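You operate a simulated robot arm through the tools that you are given. There is no shell and no other tool.

The job below is to be done with a simulated robot arm. You get a single attempt, and the scene is never put back.

## Task
Rinse the white funnel in the drain bowl with jar 65's water.
Fine: jar emptied, nearly all of it through the funnel; jar and funnel go back to their places. Set down upright: what you pick out.

It is judged by the outcome, as a careful person would: the job done as asked, and still so three seconds after it is handed in. It fails if anything else is knocked over, pushed out of place, dropped, spilled or broken.

## Robot
A 7-joint arm with a two-finger gripper, fixed in place. Base frame: the origin is on the floor under the middle of its stand, x ahead of it, y to its left, z up. Lengths are in cm, angles in degrees, forces in N, time in s.
With the tool pointing down near the work surface it reaches from about 34 to 76 cm from the base axis. Its first joint turns from -143.0 to 143.0 degrees. Payload 2.45 kg.
The tool frame sits at the grasp point between the pads (the TCP): z along the fingers, y along the line on which they close. The tips reach 2.6 cm beyond it. The gripper opens to 9.6 cm; its body begins 6.9 cm behind the TCP.
Orientation is told as [roll, pitch, yaw] about the base's x, y, z axes, in that order, counted from this pose: with the fingers straight down and closing along the base's y, the tool's x points along the base's -x, its y along +y and its z along -z.

## Interface
- The arm moves only by the tool jog_arm. Its argument "series" is a list that holds one entry, the list of rows, each a list of 7 numbers: the shift along the tool's x, y, z in units of 150 mm (1.0 is 150 mm), then the turn, a rotation vector about the tool's x, y, z in units of 120 degrees (1.0 is 120 degrees), then the opening, from 0 (shut) to 1 (fully open). In form: [[[dx, dy, dz, rx, ry, rz, claw], ...]]. A call has 1 to 20 rows; each row is the pose to reach, as a shift and turn from the pose commanded when the call began, along the tool's axes at that moment. A call with a number of a shift or a turn outside -1 to 1 is refused whole. Each row takes 0.2 s and may step no farther than 5 cm and 8.6 degrees from the row before; otherwise, or with a gripper value out of range, the whole call is refused. A pose out of reach is approached as far as the arm can. The call stops where the force on the tool passes 40 N (or 10 N more than at its start, if that is more) or the arm is blocked; 0.2 s more then pass. Each finger travels about 5 cm/s and halts on what it meets, pressing with about 22 N; the grip force reading is that of the motor and also rises with nothing between the fingers. The clock runs only during rows and for 0.2 s after the last one: add rows that repeat a pose to give the fingers time. It gives the time, the measured TCP pose, the force on the tool (base axes), the opening and the grip force at its end, in the units of the frame above (readings bear some noise), with the torque about the TCP (base axes, N m) and any sound that the robot's microphone picked up.
- Cameras (640 x 400 px; columns grow to the right, rows downward): "scene" is fixed at [4.94, 49.86, 152.92]; the picture's right is [-0.76, -0.65, 0.00], its down [-0.32, 0.38, -0.87] and it looks along [0.57, -0.66, -0.50] (base axes); focal length 350 px, centre (320, 200). "wrist" rides on the gripper at [8.2, 0.3, -9.8] in the tool frame; the picture's right is [-0.04, 1.00, 0.00], its down [-0.73, -0.03, -0.68] and it looks along [-0.68, -0.03, 0.73] (tool axes); focal length 256 px, centre (320, 200). There is no depth. A picture from a camera that has moved, and an enlarged one, comes with that camera's place and axes in the base frame and with its lens.
- capture(camera): a new picture of that camera. The clock stands still meanwhile.
- slide_trunk(by): slides the trunk up (or, below 0, down) by that many cm; the arm rides with it, the base frame stays. It gives what a move gives, with no picture.
- close_up(camera, box): a new picture of the part [left, top, right, bottom] of that camera's present view, enlarged. The clock stands still meanwhile.
- job_done(): hands the job in; it is judged then, once.

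Places have to be worked out from the pictures, the camera data and where the tool is seen. Open the gripper and draw the arm clear of the work before you hand the job in, unless the task says otherwise.

The tools are called after "Emit:" as name(argument=value, ...) on one line, values as JSON. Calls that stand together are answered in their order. jog_arm: Moves the arm, as the interface text tells. Its arguments: {"type":"object","properties":{"series":{"type":"array","items":{"type":"array","items":{"type":"array","items":{"type":"number"}}}}},"required":["series"]} The other tools are called the same way: slide_trunk (by) moves the trunk up or down; capture (camera) takes a picture; close_up (camera, box) takes an enlarged picture of a part of a camera's view; job_done () hands the job in.

At the start:

```text
clock: 0.0
ee_pos: [39.73, -7.68, 123.13]
orientation: [0.0, 0.0, 0.2]
contact_force: [-0.8, -0.3, 0.4]
wrist_torque: [-0.02, -0.01, 0.0]
width: 9.61
grasp_force: 0.0
trunk travel left (down, up): [-57.5, 6.5]
```

scene: 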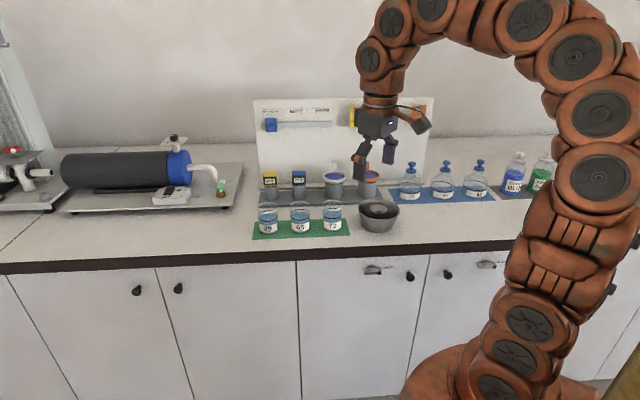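
wrist: 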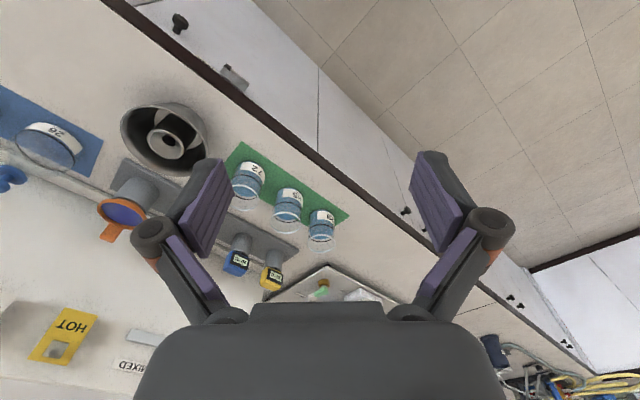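

I start by looking closely at the work area: the jars on the green mat, the bowl and the shelf behind them.

Emit:
close_up(camera="scene", box=[240, 150, 420, 262])

Emit:
close_up(camera="scene", box=[240, 90, 440, 215])

Emit:
close_up(camera="wrist", box=[0, 60, 360, 300])

```text
3.56 times, centred on (330, 206) of scene
camera zoom: at [4.94, 49.86, 152.92], right [-0.76, -0.65, 0.0], down [-0.32, 0.38, -0.87], along [0.57, -0.66, -0.5], focal length 1245 px, centre (284, 179)
```

zoom: 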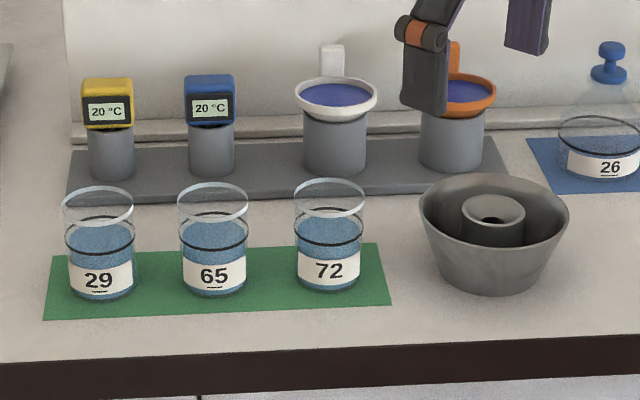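

```text
3.20 times, centred on (340, 152) of scene
camera zoom: at [4.94, 49.86, 152.92], right [-0.76, -0.65, 0.0], down [-0.32, 0.38, -0.87], along [0.57, -0.66, -0.5], focal length 1120 px, centre (256, 352)
```

zoom: 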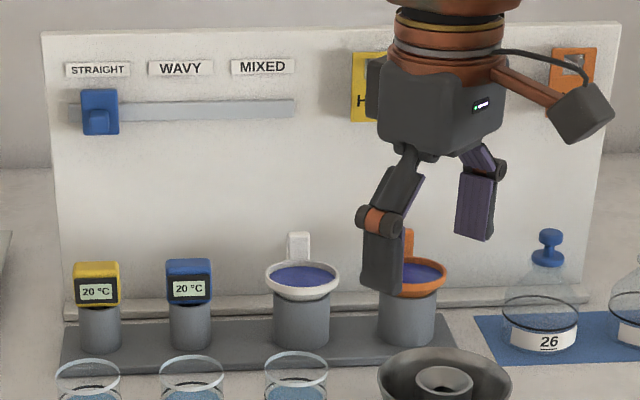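

```text
1.67 times, centred on (180, 180) of wrist
camera zoom: at [31.53, -7.4, 132.93], right [0.04, 1.0, 0.0], down [0.73, -0.03, 0.68], along [0.68, -0.03, -0.73], focal length 427 px, centre (553, 233)
```

zoom: 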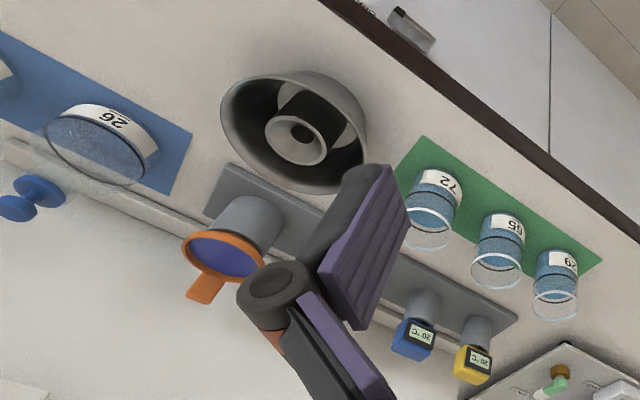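

Jar 65 triangulates to about (69, -15.5), with its rim near z 98.7 and the mat near z 90. The row of jars runs at 45° to the base axes. The white funnel stands in a holder at roughly (73.6, -37.6), and the bowl at roughly (51, -31). I'll turn the gripper -45° and look at the funnels from in front.

Emit:
jog_arm(series=[[[-0.05, -0.12, 0, 0, 0, 0.0625, 1], [-0.1, -0.24, 0, 0, 0, 0.125, 1], [-0.15, -0.36, 0, 0, 0, 0.1875, 1], [-0.2, -0.48, 0, 0, 0, 0.25, 1], [-0.25, -0.6, 0, 0, 0, 0.3125, 1], [-0.3, -0.72, 0, 0, 0, 0.375, 1]]])

Emit:
capture(camera="wrist")

Emit:
capture(camera="scene")

```text
clock: 1.4
ee_pos: [44.19, -18.23, 122.97]
orientation: [0.0, 0.0, -45.0]
contact_force: [-0.4, -0.3, 0.1]
wrist_torque: [0.0, 0.0, 0.01]
width: 9.6
grasp_force: 0.0
trunk travel left (down, up): [-57.5, 6.5]
```

```text
taken
camera wrist: at [38.6, -12.41, 133.01], right [0.74, 0.68, 0.0], down [0.5, -0.54, 0.68], along [0.46, -0.5, -0.73], focal length 256 px, centre (320, 200)
```

wrist: 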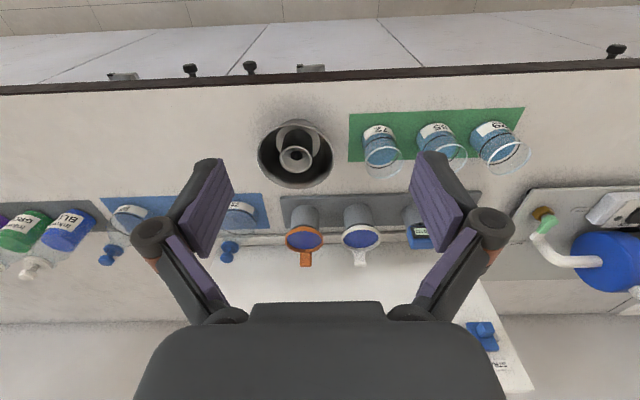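

```text
taken
```

scene: 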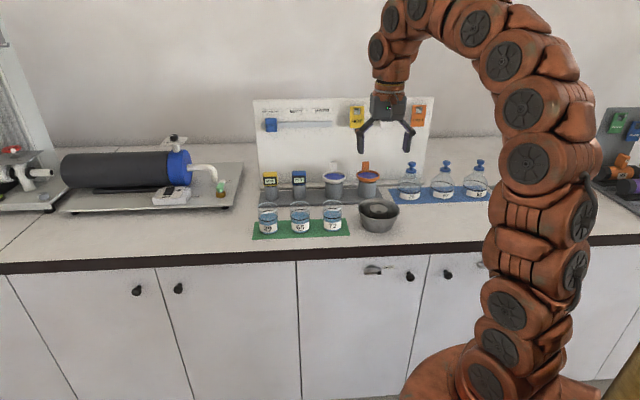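

The view is clear now. I'll zoom in on the funnels, bowl and jars from both cameras.

Emit:
close_up(camera="wrist", box=[250, 110, 410, 280])

Emit:
close_up(camera="wrist", box=[340, 90, 560, 227])

Emit:
close_up(camera="scene", box=[310, 155, 410, 240])

Emit:
close_up(camera="scene", box=[245, 165, 355, 245])

```text
2.35 times, centred on (330, 195) of wrist
camera zoom: at [38.6, -12.41, 133.01], right [0.74, 0.68, 0.0], down [0.5, -0.54, 0.68], along [0.46, -0.5, -0.73], focal length 602 px, centre (296, 212)
```

zoom: 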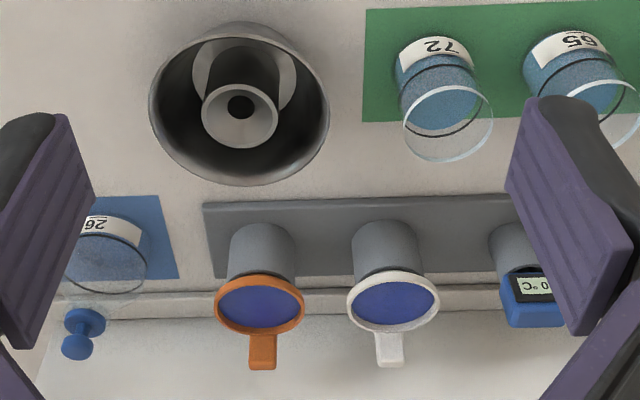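

```text
2.91 times, centred on (450, 158) of wrist
camera zoom: at [38.6, -12.41, 133.01], right [0.74, 0.68, 0.0], down [0.5, -0.54, 0.68], along [0.46, -0.5, -0.73], focal length 745 px, centre (-58, 321)
```

zoom: 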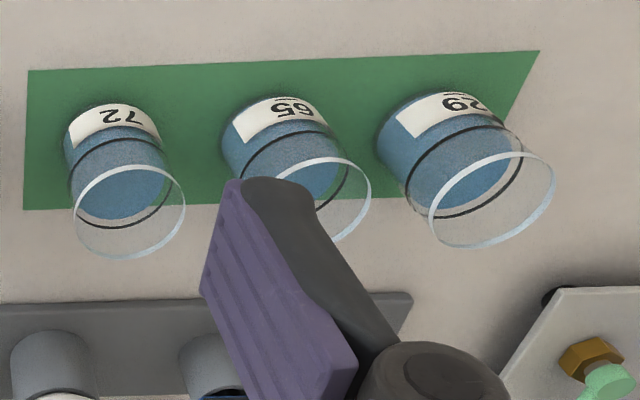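

```text
4.71 times, centred on (360, 198) of scene
camera zoom: at [4.94, 49.86, 152.92], right [-0.76, -0.65, 0.0], down [-0.32, 0.38, -0.87], along [0.57, -0.66, -0.5], focal length 1648 px, centre (132, 212)
```

zoom: 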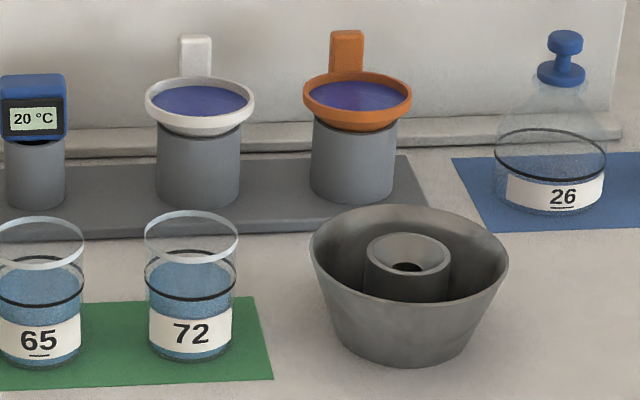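

```text
5.00 times, centred on (300, 205) of scene
camera zoom: at [4.94, 49.86, 152.92], right [-0.76, -0.65, 0.0], down [-0.32, 0.38, -0.87], along [0.57, -0.66, -0.5], focal length 1751 px, centre (420, 175)
```

zoom: 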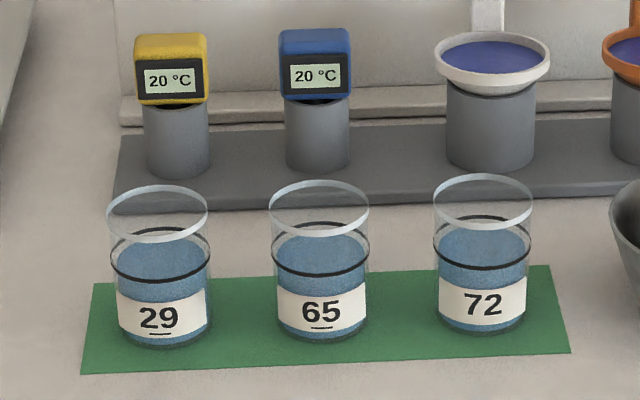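

Rough positions, using u along the bench (0.707, 0.707) and v into the bench (0.707, -0.707):
- **White funnel:** rim near u 25.5, v 79, z 98.6, with a vertical tab behind it at v about 83.5.
- **Bowl socket:** u 13.5, v 60.5, z 96.
- **Jar 65:** u 38, v 59.7.

I move in over the bench toward the funnel to refine these.

Emit:
jog_arm(series=[[[-0.231, 0.117, 0.083, 0, 0, 0, 1], [-0.462, 0.234, 0.167, 0, 0, 0, 1], [-0.693, 0.351, 0.25, 0, 0, 0, 1], [-0.924, 0.469, 0.333, 0, 0, 0, 1]]])

Emit:
capture(camera="wrist")

Emit:
close_up(camera="wrist", box=[240, 130, 400, 290])

```text
clock: 2.4
ee_pos: [59.13, -23.12, 117.9]
orientation: [0.0, 0.0, -45.0]
contact_force: [-1.1, 0.1, 0.5]
wrist_torque: [-0.02, -0.08, -0.02]
width: 9.57
grasp_force: 0.0
trunk travel left (down, up): [-57.5, 6.5]
```

```text
taken
camera wrist: at [53.6, -17.23, 127.85], right [0.73, 0.68, 0.0], down [0.5, -0.54, 0.68], along [0.46, -0.5, -0.73], focal length 256 px, centre (320, 200)
```

wrist: 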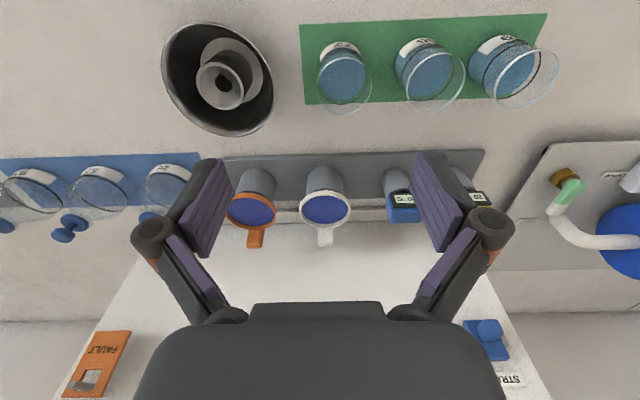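

```text
2.50 times, centred on (320, 210) of wrist
camera zoom: at [53.6, -17.23, 127.85], right [0.73, 0.68, 0.0], down [0.5, -0.54, 0.68], along [0.46, -0.5, -0.73], focal length 640 px, centre (320, 175)
```

zoom: 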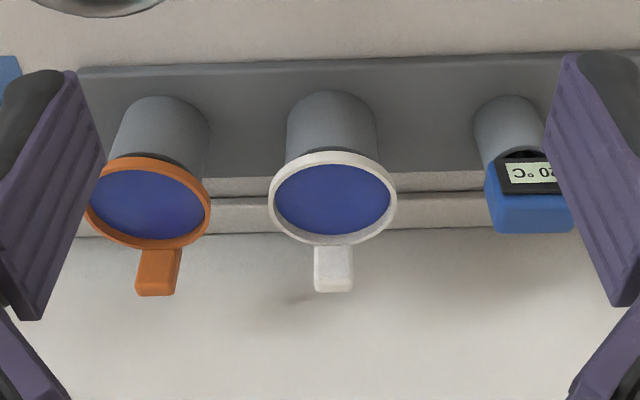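

The bench runs at 45° to within a degree, and the funnel rim sits at about u 25.3, v 79, z 98.7. To get the tab's real shape I'll tilt the tool 45° forward so the camera looks level at the funnel, staying well above jar 72.

Emit:
jog_arm(series=[[[-0.067, 0, 0.122, 0, -0.0625, 0, 1], [-0.133, 0, 0.244, 0, -0.125, 0, 1], [-0.2, 0, 0.367, 0, -0.1875, 0, 1], [-0.267, 0, 0.489, 0, -0.25, 0, 1], [-0.333, 0, 0.611, 0, -0.3125, 0, 1], [-0.4, 0, 0.733, 0, -0.375, 0, 1]]])

Emit:
capture(camera="wrist")

Emit:
capture(camera="scene")

```text
clock: 3.8
ee_pos: [63.35, -27.36, 107.24]
orientation: [0.1, -45.1, -44.8]
contact_force: [0.8, -1.3, 0.1]
wrist_torque: [0.08, 0.01, 0.03]
width: 9.59
grasp_force: 0.0
trunk travel left (down, up): [-57.5, 6.5]
```

```text
taken
camera wrist: at [54.45, -18.32, 108.39], right [0.73, 0.69, 0.03], down [0.0, -0.05, 1.0], along [0.69, -0.72, -0.04], focal length 256 px, centre (320, 200)
```

wrist: 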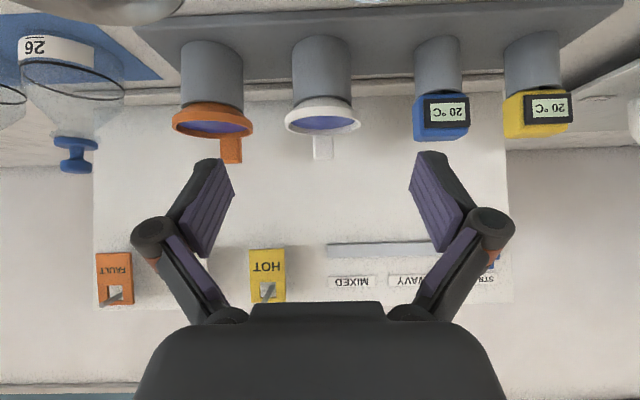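

```text
taken
```

scene: 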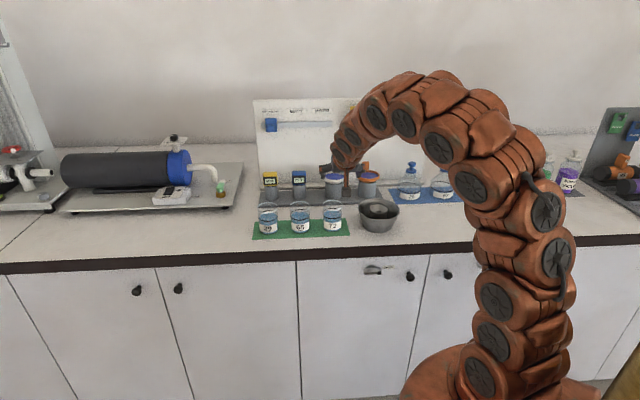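

The tilted pose reached as commanded. I zoom in on the white funnel from this level view.

Emit:
close_up(camera="wrist", box=[250, 20, 400, 180])

Emit:
close_up(camera="scene", box=[300, 140, 420, 220])

```text
2.50 times, centred on (325, 100) of wrist
camera zoom: at [54.45, -18.32, 108.39], right [0.73, 0.69, 0.03], down [0.0, -0.05, 1.0], along [0.69, -0.72, -0.04], focal length 640 px, centre (308, 450)
```

zoom: 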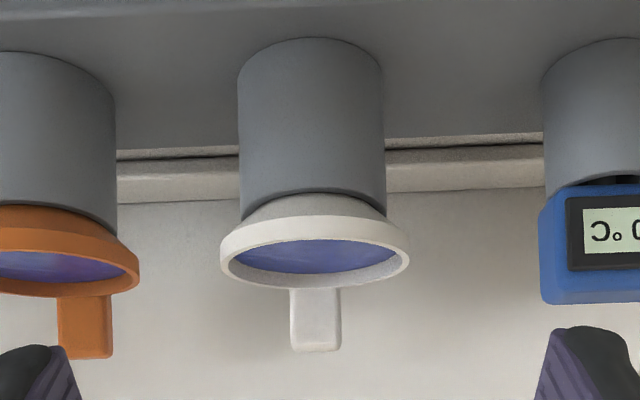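

```text
5.00 times, centred on (360, 180) of scene
camera zoom: at [4.94, 49.86, 152.92], right [-0.76, -0.65, 0.0], down [-0.32, 0.38, -0.87], along [0.57, -0.66, -0.5], focal length 1751 px, centre (120, 300)
```

zoom: 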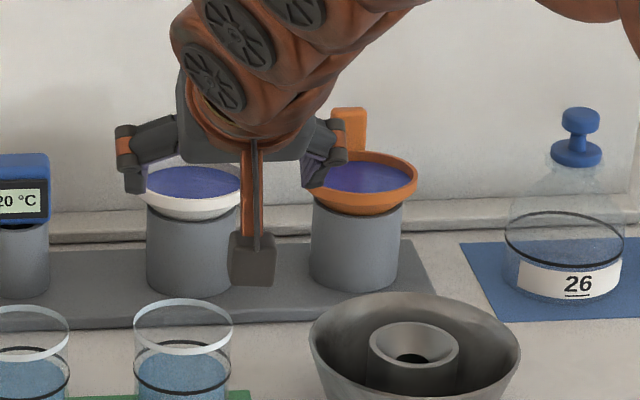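

The level view settles the tab. It is a vertical plate about 2.5 cm wide, from z 98.8 to 102, at u about 25.3 and v about 84, with the rim top at z 98.8. I move to a pre-grasp point 10 cm back along the 45° approach and narrow the fingers.

Emit:
jog_arm(series=[[[-0.158, -0.003, 0.145, 0, 0, 0, 0.9], [-0.316, -0.005, 0.29, 0, 0, 0, 0.75], [-0.475, -0.008, 0.435, 0, 0, 0, 0.6], [-0.633, -0.01, 0.58, 0, 0, 0, 0.54], [-0.633, -0.01, 0.58, 0, 0, 0, 0.54]]])

Emit:
capture(camera="wrist")

Emit:
close_up(camera="scene", box=[280, 120, 440, 240])

```text
clock: 5.0
ee_pos: [72.43, -36.78, 107.83]
orientation: [0.0, -45.0, -44.9]
contact_force: [-0.2, 0.6, -0.3]
wrist_torque: [-0.01, 0.01, -0.01]
width: 5.19
grasp_force: 0.0
trunk travel left (down, up): [-57.5, 6.5]
```

```text
taken
camera wrist: at [63.65, -27.71, 109.13], right [0.73, 0.69, 0.03], down [0.01, -0.05, 1.0], along [0.69, -0.72, -0.04], focal length 256 px, centre (320, 200)
```

wrist: 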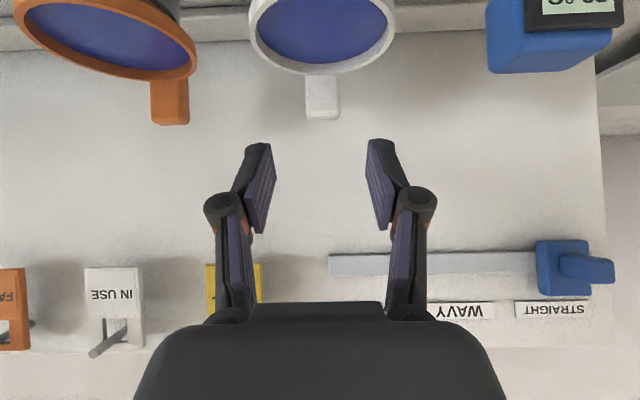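

```text
3.33 times, centred on (360, 180) of scene
camera zoom: at [4.94, 49.86, 152.92], right [-0.76, -0.65, 0.0], down [-0.32, 0.38, -0.87], along [0.57, -0.66, -0.5], focal length 1167 px, centre (187, 267)
```

zoom: 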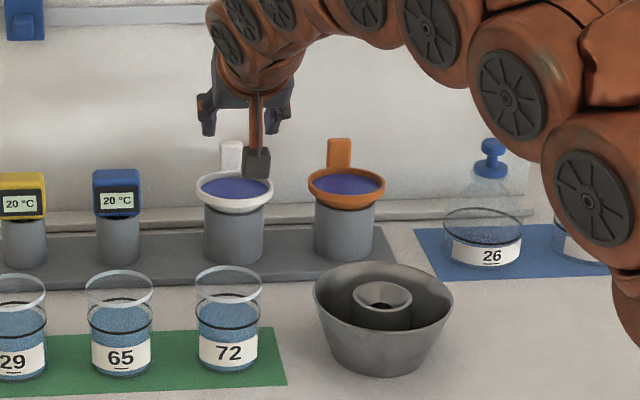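

The fingers line up with the tab, which I put at u about 25.38, v about 84.1, z 99–102. I advance 9.9 cm along the tool axis to straddle it.

Emit:
jog_arm(series=[[[0.003, 0.01, 0.165, 0, 0, 0, 0.54], [0.006, 0.01, 0.33, 0, 0, 0, 0.54], [0.009, 0.01, 0.45, 0, 0, 0, 0.54], [0.011, 0.01, 0.56, 0, 0, 0, 0.54], [0.012, 0.01, 0.66, 0, 0, 0, 0.54], [0.012, 0.01, 0.66, 0, 0, 0, 0.54]]])

Emit:
capture(camera="wrist")

Emit:
close_up(camera="scene", box=[300, 140, 420, 220])

```text
clock: 6.4
ee_pos: [77.55, -41.5, 100.52]
orientation: [0.0, -45.0, -44.9]
contact_force: [0.8, -0.7, -0.3]
wrist_torque: [0.02, 0.04, 0.0]
width: 5.2
grasp_force: 0.2
trunk travel left (down, up): [-57.5, 6.5]
```

```text
taken
camera wrist: at [68.72, -32.41, 101.83], right [0.73, 0.69, 0.03], down [0.01, -0.05, 1.0], along [0.69, -0.72, -0.04], focal length 256 px, centre (320, 200)
```

wrist: 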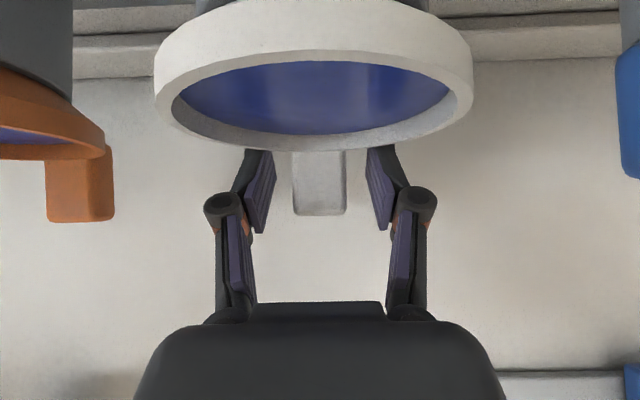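

```text
5.00 times, centred on (360, 180) of scene
camera zoom: at [4.94, 49.86, 152.92], right [-0.76, -0.65, 0.0], down [-0.32, 0.38, -0.87], along [0.57, -0.66, -0.5], focal length 1751 px, centre (120, 300)
```

zoom: 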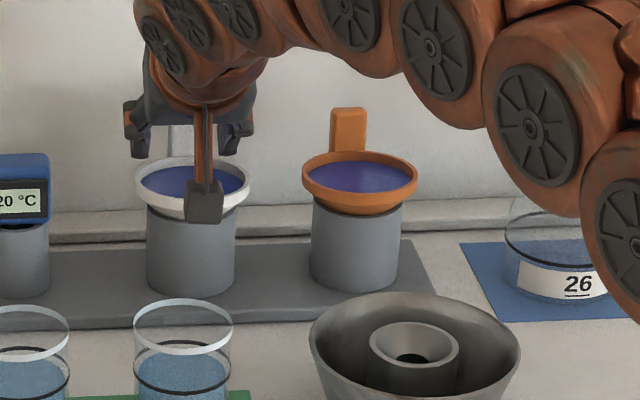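

The tab sits centred between the pads, and its top at z 102 is just above the TCP. I close the gripper on it.

Emit:
jog_arm(series=[[[0, 0, 0, 0, 0, 0, 0.3], [0, 0, 0, 0, 0, 0, 0.1], [0, 0, 0, 0, 0, 0, 0.0], [0, 0, 0, 0, 0, 0, 0.0], [0, 0, 0, 0, 0, 0, 0.0], [0, 0, 0, 0, 0, 0, 0.0]]])

Emit:
capture(camera="wrist")

```text
clock: 7.8
ee_pos: [77.55, -41.45, 100.69]
orientation: [0.0, -45.0, -44.9]
contact_force: [-0.2, 1.1, -0.3]
wrist_torque: [-0.01, -0.04, -0.02]
width: 2.41
grasp_force: 22.3
trunk travel left (down, up): [-57.5, 6.5]
```

```text
taken
camera wrist: at [68.71, -32.39, 101.84], right [0.73, 0.69, 0.03], down [0.01, -0.05, 1.0], along [0.69, -0.72, -0.04], focal length 256 px, centre (320, 200)
```

wrist: 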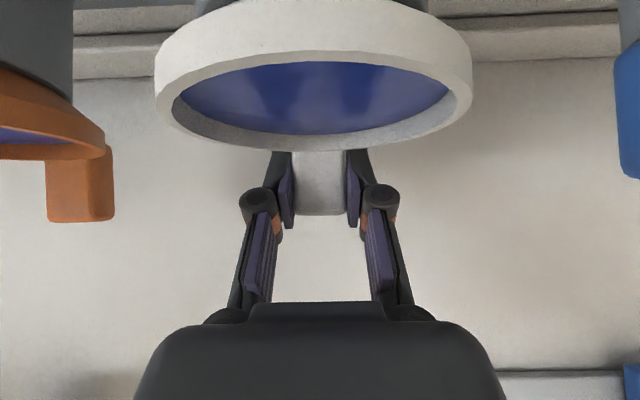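

The grip is good: width 2.41 at 22 N. I lift straight up slowly by 2 cm and check the load before going higher.

Emit:
jog_arm(series=[[[-0.0236, 0, -0.0236, 0, 0, 0, 0], [-0.0471, 0, -0.0471, 0, 0, 0, 0], [-0.0707, 0, -0.0707, 0, 0, 0, 0], [-0.0943, 0, -0.0943, 0, 0, 0, 0], [-0.0943, 0, -0.0943, 0, 0, 0, 0]]])

Emit:
capture(camera="wrist")

Emit:
close_up(camera="scene", box=[300, 140, 420, 220])

```text
clock: 9.0
ee_pos: [77.36, -41.48, 102.65]
orientation: [0.1, -45.1, -44.9]
contact_force: [2.0, -1.7, 1.3]
wrist_torque: [-0.15, -0.22, 0.01]
width: 2.41
grasp_force: 21.4
trunk travel left (down, up): [-57.5, 6.5]
```

```text
taken
camera wrist: at [68.59, -32.34, 103.85], right [0.73, 0.69, 0.03], down [0.01, -0.05, 1.0], along [0.69, -0.72, -0.04], focal length 256 px, centre (320, 200)
```

wrist: 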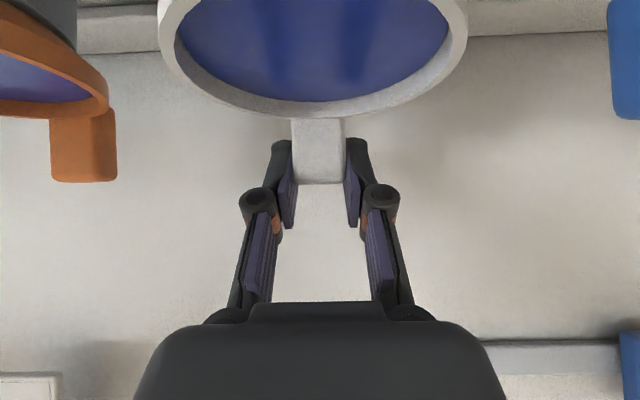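

```text
5.00 times, centred on (360, 180) of scene
camera zoom: at [4.94, 49.86, 152.92], right [-0.76, -0.65, 0.0], down [-0.32, 0.38, -0.87], along [0.57, -0.66, -0.5], focal length 1751 px, centre (120, 300)
```

zoom: 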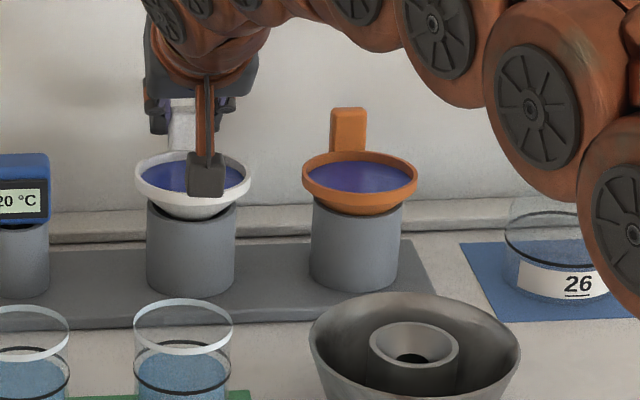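

The funnel did not lift cleanly. It tilted at the front, and the tab slipped about 1.5 cm through the pads (torque 0.26 N m), so lifting off-axis by the tab is poor. I lower to reseat it and release. After that I'll grip across the rim, on the funnel's axis.

Emit:
jog_arm(series=[[[0.0141, 0, 0.0141, 0, 0, 0, 0], [0.0283, 0, 0.0283, 0, 0, 0, 0], [0.0424, 0, 0.0424, 0, 0, 0, 0], [0.0424, 0, 0.0424, 0, 0, 0, 0]]])

Emit:
capture(camera="wrist")

Emit:
close_up(camera="scene", box=[300, 140, 420, 220])

```text
clock: 10.0
ee_pos: [77.24, -41.34, 101.66]
orientation: [0.2, -45.2, -44.9]
contact_force: [4.8, -0.9, 14.8]
wrist_torque: [-0.1, -0.12, -0.05]
width: 2.46
grasp_force: 21.6
trunk travel left (down, up): [-57.5, 6.5]
```

```text
taken
camera wrist: at [68.45, -32.2, 102.92], right [0.73, 0.69, 0.03], down [0.01, -0.05, 1.0], along [0.69, -0.72, -0.04], focal length 256 px, centre (320, 200)
```

wrist: 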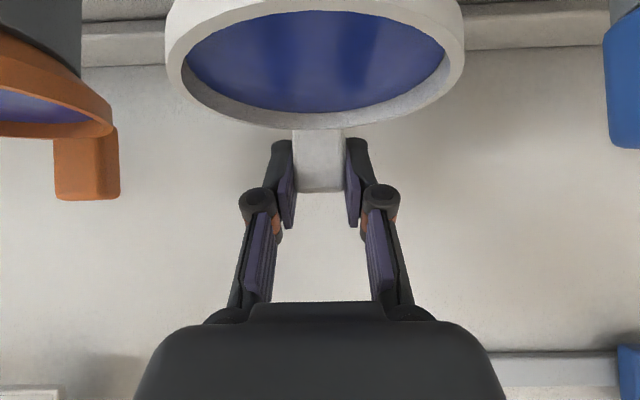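

```text
5.00 times, centred on (360, 180) of scene
camera zoom: at [4.94, 49.86, 152.92], right [-0.76, -0.65, 0.0], down [-0.32, 0.38, -0.87], along [0.57, -0.66, -0.5], focal length 1751 px, centre (120, 300)
```

zoom: 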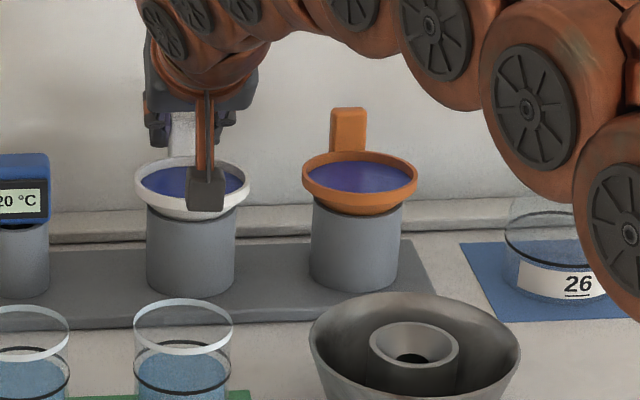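

The upward force of about 15 N says the funnel is seated again, and its rim looks level beside the orange one. I open the fingers to release the tab.

Emit:
jog_arm(series=[[[0, 0, 0, 0, 0, 0, 0.3], [0, 0, 0, 0, 0, 0, 0.54], [0, 0, 0, 0, 0, 0, 0.54], [0, 0, 0, 0, 0, 0, 0.54]]])

Emit:
capture(camera="wrist")

```text
clock: 11.0
ee_pos: [77.2, -41.44, 101.5]
orientation: [0.1, -45.0, -44.8]
contact_force: [-1.3, -0.1, 0.7]
wrist_torque: [0.03, 0.0, 0.02]
width: 5.2
grasp_force: 0.1
trunk travel left (down, up): [-57.5, 6.5]
```

```text
taken
camera wrist: at [68.47, -32.24, 102.83], right [0.73, 0.69, 0.03], down [0.01, -0.05, 1.0], along [0.69, -0.72, -0.04], focal length 256 px, centre (320, 200)
```

wrist: 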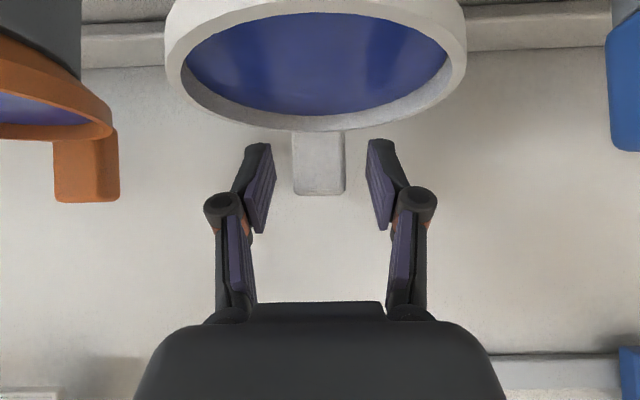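

The funnel is back in its seat exactly as before (tab top at z 102.1). I back out along the tool axis, open fully, and line up 10 cm above the rim centre for a rim grip.

Emit:
jog_arm(series=[[[0, 0, -0.222, 0, 0, 0, 0.54], [0, 0, -0.444, 0, 0, 0, 0.54], [0, 0, -0.667, 0, 0, 0, 0.7], [0.18, 0, -0.727, 0, 0, 0, 0.9], [0.3625, 0, -0.787, 0, 0, 0, 1.0], [0.3625, 0, -0.787, 0, 0, 0, 1.0], [0.3625, 0, -0.787, 0, 0, 0, 1.0]]])

Emit:
capture(camera="wrist")

Emit:
close_up(camera="scene", box=[300, 130, 420, 210])

```text
clock: 12.6
ee_pos: [68.55, -32.97, 105.98]
orientation: [0.0, -44.9, -44.9]
contact_force: [0.0, 0.2, -1.1]
wrist_torque: [-0.02, -0.02, 0.0]
width: 9.6
grasp_force: 0.1
trunk travel left (down, up): [-57.5, 6.5]
```

```text
taken
camera wrist: at [59.78, -23.79, 107.21], right [0.73, 0.69, 0.03], down [0.01, -0.05, 1.0], along [0.69, -0.72, -0.04], focal length 256 px, centre (320, 200)
```

wrist: 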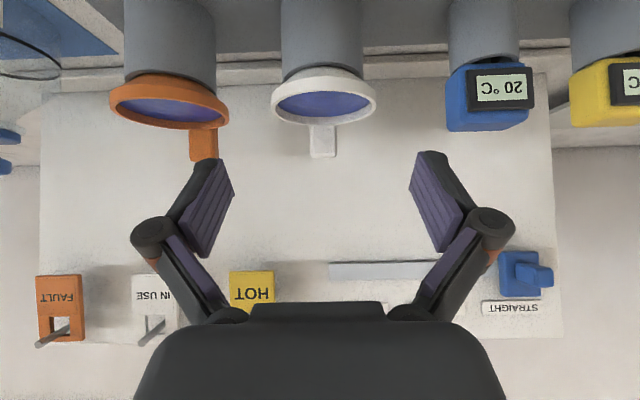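

```text
5.00 times, centred on (360, 170) of scene
camera zoom: at [4.94, 49.86, 152.92], right [-0.76, -0.65, 0.0], down [-0.32, 0.38, -0.87], along [0.57, -0.66, -0.5], focal length 1751 px, centre (120, 350)
```

zoom: 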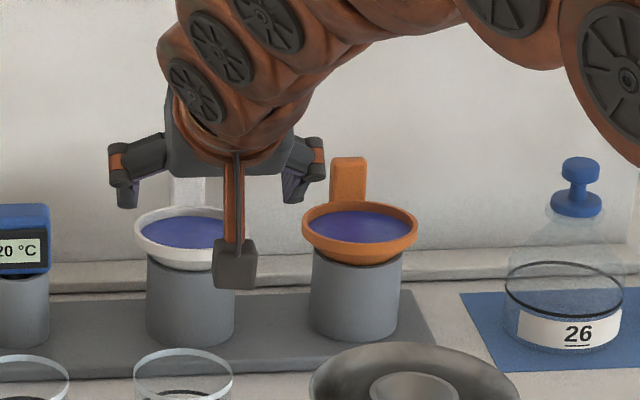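

The rim centre is at about u 25.35, v 79.4, z 98.3. I descend along the tool axis with the fingers fully open, so they pass either side of the rim.

Emit:
jog_arm(series=[[[0, 0.01, 0.16, 0, 0, 0, 1], [0.001, 0.01, 0.32, 0, 0, 0, 1], [0.002, 0.01, 0.46, 0, 0, 0, 1], [0.003, 0.01, 0.57, 0, 0, 0, 1], [0.003, 0.01, 0.655, 0, 0, 0, 1], [0.003, 0.01, 0.655, 0, 0, 0, 1]]])

Emit:
capture(camera="wrist")

Emit:
close_up(camera="scene", box=[300, 140, 420, 220])

```text
clock: 14.0
ee_pos: [73.57, -37.62, 99.14]
orientation: [0.1, -45.0, -45.0]
contact_force: [1.2, -0.2, 0.7]
wrist_torque: [0.02, 0.0, -0.01]
width: 9.61
grasp_force: 0.0
trunk travel left (down, up): [-57.5, 6.5]
```

```text
taken
camera wrist: at [64.85, -28.54, 100.35], right [0.73, 0.69, 0.03], down [0.01, -0.05, 1.0], along [0.69, -0.72, -0.04], focal length 256 px, centre (320, 200)
```

wrist: 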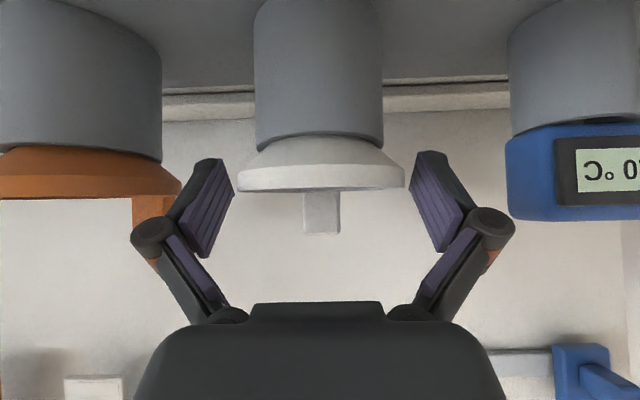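

```text
5.00 times, centred on (360, 180) of scene
camera zoom: at [4.94, 49.86, 152.92], right [-0.76, -0.65, 0.0], down [-0.32, 0.38, -0.87], along [0.57, -0.66, -0.5], focal length 1751 px, centre (120, 300)
```

zoom: 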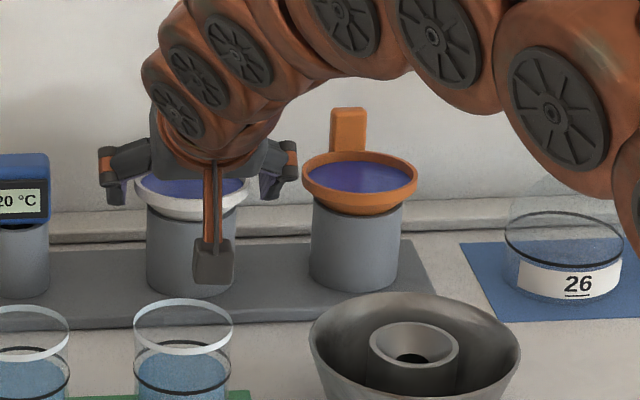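

The fingers look centred on the rim. I zoom in to check where the rim band sits relative to the pads before closing.

Emit:
close_up(camera="wrist", box=[200, 110, 440, 260])

Emit:
close_up(camera="scene", box=[315, 160, 375, 200])

```text
2.67 times, centred on (320, 185) of wrist
camera zoom: at [64.85, -28.54, 100.35], right [0.73, 0.69, 0.03], down [0.01, -0.05, 1.0], along [0.69, -0.72, -0.04], focal length 683 px, centre (320, 240)
```

zoom: 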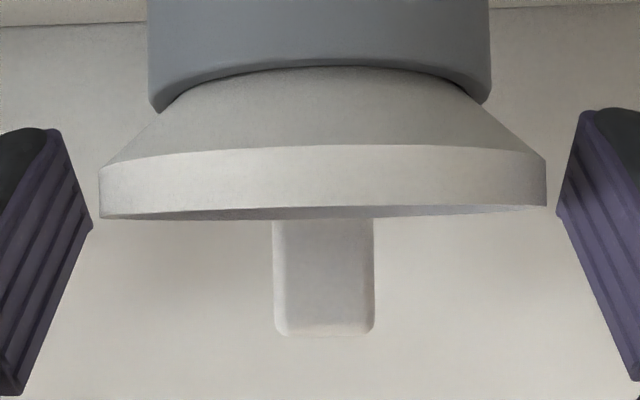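

```text
10.00 times, centred on (345, 180) of scene
camera zoom: at [4.94, 49.86, 152.92], right [-0.76, -0.65, 0.0], down [-0.32, 0.38, -0.87], along [0.57, -0.66, -0.5], focal length 3501 px, centre (70, 400)
```

zoom: 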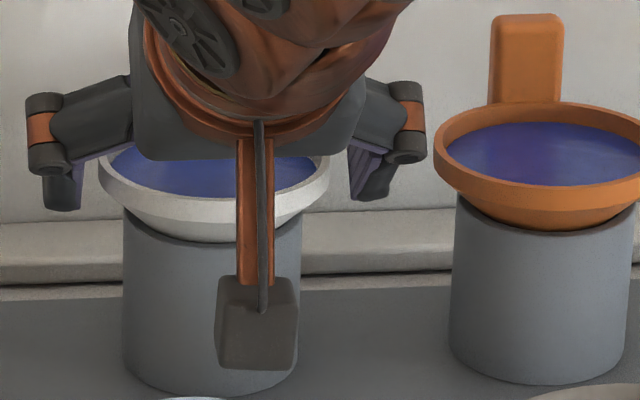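

The rim band (z about 98.2–99.2) lies on the pads just ahead of the TCP and is centred between the fingers. I close on the rim.

Emit:
jog_arm(series=[[[0, 0, 0, 0, 0, 0, 0.85], [0, 0, 0, 0, 0, 0, 0.7], [0, 0, 0, 0, 0, 0, 0.6], [0, 0, 0, 0, 0, 0, 0.5], [0, 0, 0, 0, 0, 0, 0.5]]])

Emit:
capture(camera="wrist")

```text
clock: 15.2
ee_pos: [73.75, -37.65, 99.16]
orientation: [0.0, -45.1, -45.0]
contact_force: [0.7, 0.1, 0.4]
wrist_torque: [-0.02, -0.03, 0.01]
width: 7.54
grasp_force: 22.3
trunk travel left (down, up): [-57.5, 6.5]
```

```text
taken
camera wrist: at [64.84, -28.51, 100.37], right [0.73, 0.69, 0.03], down [0.01, -0.05, 1.0], along [0.69, -0.72, -0.04], focal length 256 px, centre (320, 200)
```

wrist: 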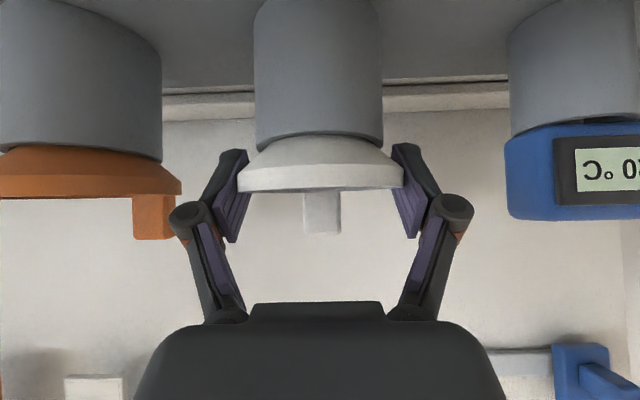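

The fingers closed on the rim at width 7.54 with 22 N. I lift 1 cm vertically and check how the funnel moves.

Emit:
jog_arm(series=[[[-0.0118, 0, -0.0118, 0, 0, 0, 0.5], [-0.0236, 0, -0.0236, 0, 0, 0, 0.5], [-0.0354, 0, -0.0354, 0, 0, 0, 0.5], [-0.0471, 0, -0.0471, 0, 0, 0, 0.5], [-0.0471, 0, -0.0471, 0, 0, 0, 0.5]]])

Emit:
capture(camera="wrist")

Emit:
close_up(camera="scene", box=[315, 160, 375, 200])

```text
clock: 16.4
ee_pos: [73.74, -37.58, 100.08]
orientation: [0.0, -45.0, -45.0]
contact_force: [0.3, 0.1, -0.4]
wrist_torque: [-0.01, 0.0, -0.01]
width: 7.53
grasp_force: 21.4
trunk travel left (down, up): [-57.5, 6.5]
```

```text
taken
camera wrist: at [64.93, -28.43, 101.34], right [0.73, 0.69, 0.03], down [0.01, -0.05, 1.0], along [0.69, -0.72, -0.04], focal length 256 px, centre (320, 200)
```

wrist: 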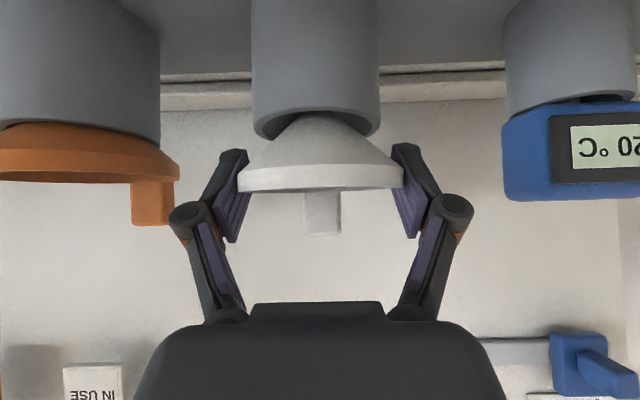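

```text
10.00 times, centred on (345, 180) of scene
camera zoom: at [4.94, 49.86, 152.92], right [-0.76, -0.65, 0.0], down [-0.32, 0.38, -0.87], along [0.57, -0.66, -0.5], focal length 3501 px, centre (70, 400)
```

zoom: 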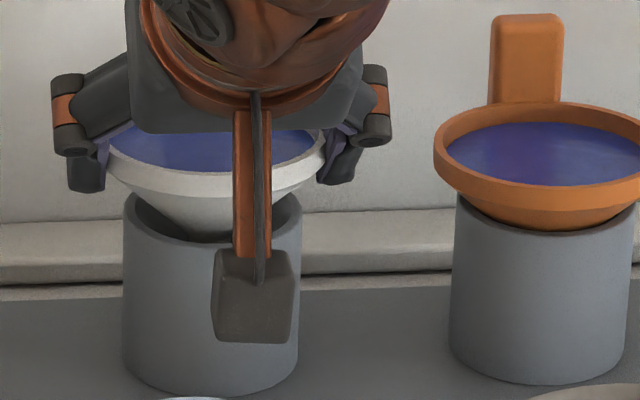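

The funnel lifts cleanly and level, with no slip. I continue straight up 9 cm so the stem clears the holder.

Emit:
jog_arm(series=[[[-0.04, 0, -0.04, 0, 0, 0, 0.5], [-0.1, 0, -0.1, 0, 0, 0, 0.5], [-0.16, 0, -0.16, 0, 0, 0, 0.5], [-0.22, 0, -0.22, 0, 0, 0, 0.5], [-0.28, 0, -0.28, 0, 0, 0, 0.5], [-0.34, 0, -0.34, 0, 0, 0, 0.5], [-0.39, 0, -0.39, 0, 0, 0, 0.5], [-0.424, 0, -0.424, 0, 0, 0, 0.5], [-0.424, 0, -0.424, 0, 0, 0, 0.5]]])

Emit:
capture(camera="wrist")

Emit:
close_up(camera="scene", box=[300, 120, 420, 240])

```text
clock: 18.4
ee_pos: [73.53, -37.62, 109.17]
orientation: [0.0, -45.0, -44.9]
contact_force: [-0.7, 0.8, -0.9]
wrist_torque: [0.0, -0.01, 0.0]
width: 7.51
grasp_force: 22.1
trunk travel left (down, up): [-57.5, 6.5]
```

```text
taken
camera wrist: at [64.7, -28.47, 110.35], right [0.73, 0.69, 0.03], down [0.01, -0.05, 1.0], along [0.69, -0.72, -0.04], focal length 256 px, centre (320, 200)
```

wrist: 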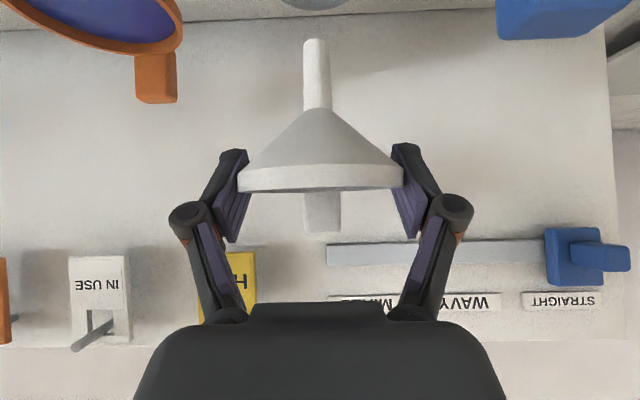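

```text
3.33 times, centred on (360, 180) of scene
camera zoom: at [4.94, 49.86, 152.92], right [-0.76, -0.65, 0.0], down [-0.32, 0.38, -0.87], along [0.57, -0.66, -0.5], focal length 1167 px, centre (187, 267)
```

zoom: 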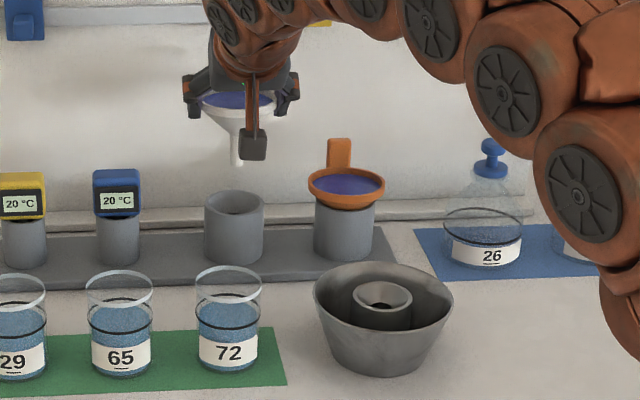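

The funnel hangs clear; its stem tip is about 7.6 cm below the TCP. Two wrist views put the bowl socket at about u 13.4, v 60.4, z 96.5. I carry the funnel over to hover above it at z 110, clear of the orange funnel and the jars.

Emit:
jog_arm(series=[[[0.04, -0.036, -0.041, 0, 0, 0, 0.5], [0.11, -0.103, -0.117, 0, 0, 0, 0.5], [0.187, -0.175, -0.2, 0, 0, 0, 0.5], [0.265, -0.248, -0.283, 0, 0, 0, 0.5], [0.343, -0.321, -0.366, 0, 0, 0, 0.5], [0.42, -0.394, -0.448, 0, 0, 0, 0.5], [0.498, -0.467, -0.531, 0, 0, 0, 0.5], [0.575, -0.54, -0.614, 0, 0, 0, 0.5], [0.653, -0.612, -0.697, 0, 0, 0, 0.5], [0.73, -0.685, -0.779, 0, 0, 0, 0.5], [0.8, -0.75, -0.853, 0, 0, 0, 0.5], [0.853, -0.8, -0.91, 0, 0, 0, 0.5], [0.853, -0.8, -0.91, 0, 0, 0, 0.5]]])

Emit:
capture(camera="wrist")

Emit:
close_up(camera="scene", box=[310, 130, 430, 250])

```text
clock: 21.2
ee_pos: [51.93, -32.94, 109.79]
orientation: [0.1, -45.0, -45.0]
contact_force: [0.0, -0.4, -0.4]
wrist_torque: [0.01, 0.0, 0.02]
width: 7.57
grasp_force: 21.8
trunk travel left (down, up): [-57.5, 6.5]
```

```text
taken
camera wrist: at [43.09, -23.88, 110.99], right [0.73, 0.69, 0.03], down [0.01, -0.05, 1.0], along [0.69, -0.72, -0.04], focal length 256 px, centre (320, 200)
```

wrist: 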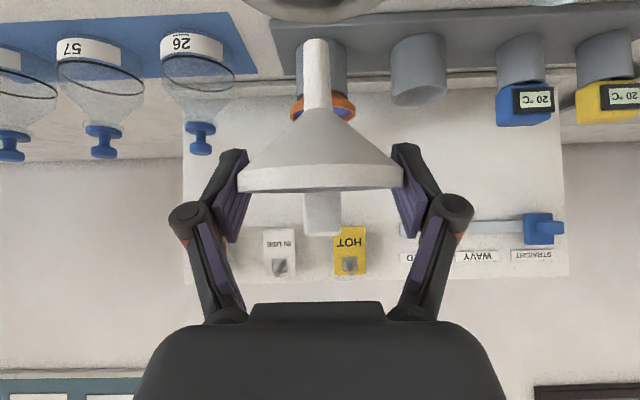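

```text
3.33 times, centred on (370, 190) of scene
camera zoom: at [4.94, 49.86, 152.92], right [-0.76, -0.65, 0.0], down [-0.32, 0.38, -0.87], along [0.57, -0.66, -0.5], focal length 1167 px, centre (153, 233)
```

zoom: 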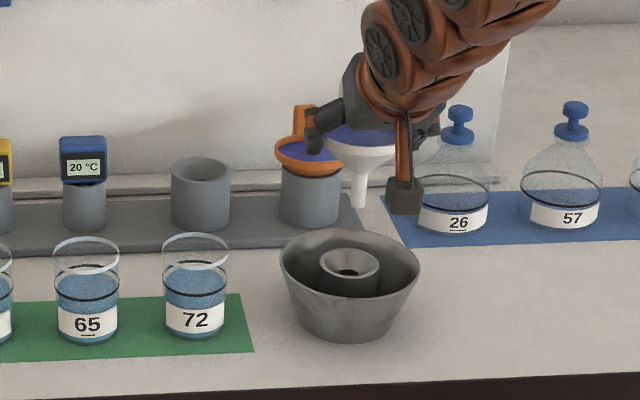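

The funnel hovers above the bowl. I zoom in on both views to check the stem's alignment with the socket.

Emit:
close_up(camera="scene", box=[350, 170, 410, 225])

Emit:
close_up(camera="wrist", box=[220, 0, 420, 125])

```text
7.27 times, centred on (380, 198) of scene
camera zoom: at [4.94, 49.86, 152.92], right [-0.76, -0.65, 0.0], down [-0.32, 0.38, -0.87], along [0.57, -0.66, -0.5], focal length 2546 px, centre (-116, 218)
```

zoom: 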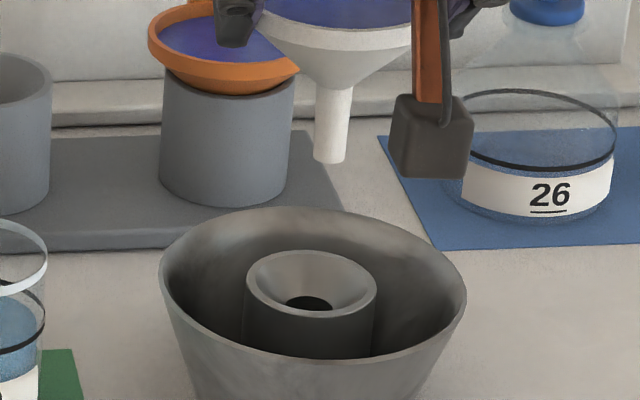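

```text
3.20 times, centred on (320, 62) of wrist
camera zoom: at [43.09, -23.88, 110.99], right [0.73, 0.69, 0.03], down [0.01, -0.05, 1.0], along [0.69, -0.72, -0.04], focal length 819 px, centre (320, 640)
```

zoom: 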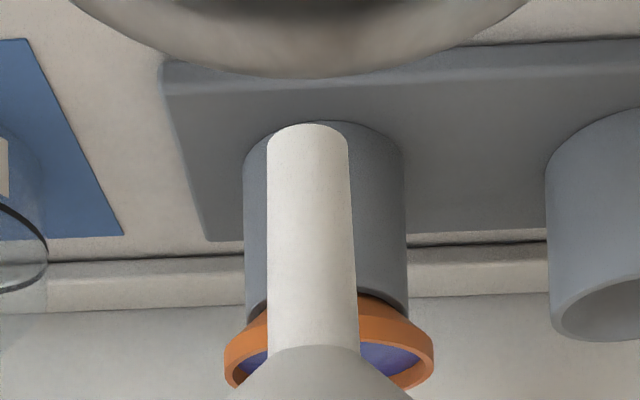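

The stem lines up with the socket to about 0.2 cm and needs a slight +u shift. I lower 5 cm so the stem tip sits just above the socket, then check again.

Emit:
jog_arm(series=[[[0.04, 0.005, 0.045, 0, 0, 0, 0.5], [0.085, 0.01, 0.095, 0, 0, 0, 0.5], [0.135, 0.01, 0.145, 0, 0, 0, 0.5], [0.185, 0.01, 0.195, 0, 0, 0, 0.5], [0.23, 0.01, 0.24, 0, 0, 0, 0.5], [0.23, 0.01, 0.24, 0, 0, 0, 0.5]]])

Emit:
close_up(camera="scene", box=[350, 170, 410, 225])

Emit:
capture(camera="wrist")

```text
clock: 22.6
ee_pos: [52.21, -32.7, 104.73]
orientation: [0.1, -45.1, -45.1]
contact_force: [-1.3, -0.6, -0.1]
wrist_torque: [-0.03, 0.0, 0.01]
width: 7.54
grasp_force: 21.9
trunk travel left (down, up): [-57.5, 6.5]
```

```text
7.27 times, centred on (380, 198) of scene
camera zoom: at [4.94, 49.86, 152.92], right [-0.76, -0.65, 0.0], down [-0.32, 0.38, -0.87], along [0.57, -0.66, -0.5], focal length 2546 px, centre (-116, 218)
```

zoom: 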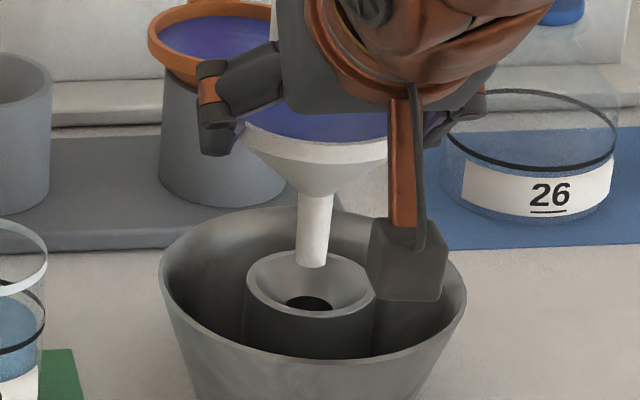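

```text
taken
camera wrist: at [43.37, -23.68, 105.94], right [0.73, 0.69, 0.03], down [0.01, -0.05, 1.0], along [0.69, -0.72, -0.04], focal length 256 px, centre (320, 200)
```

wrist: 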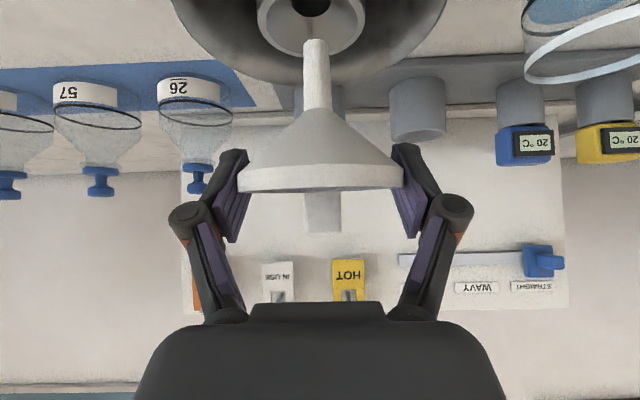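

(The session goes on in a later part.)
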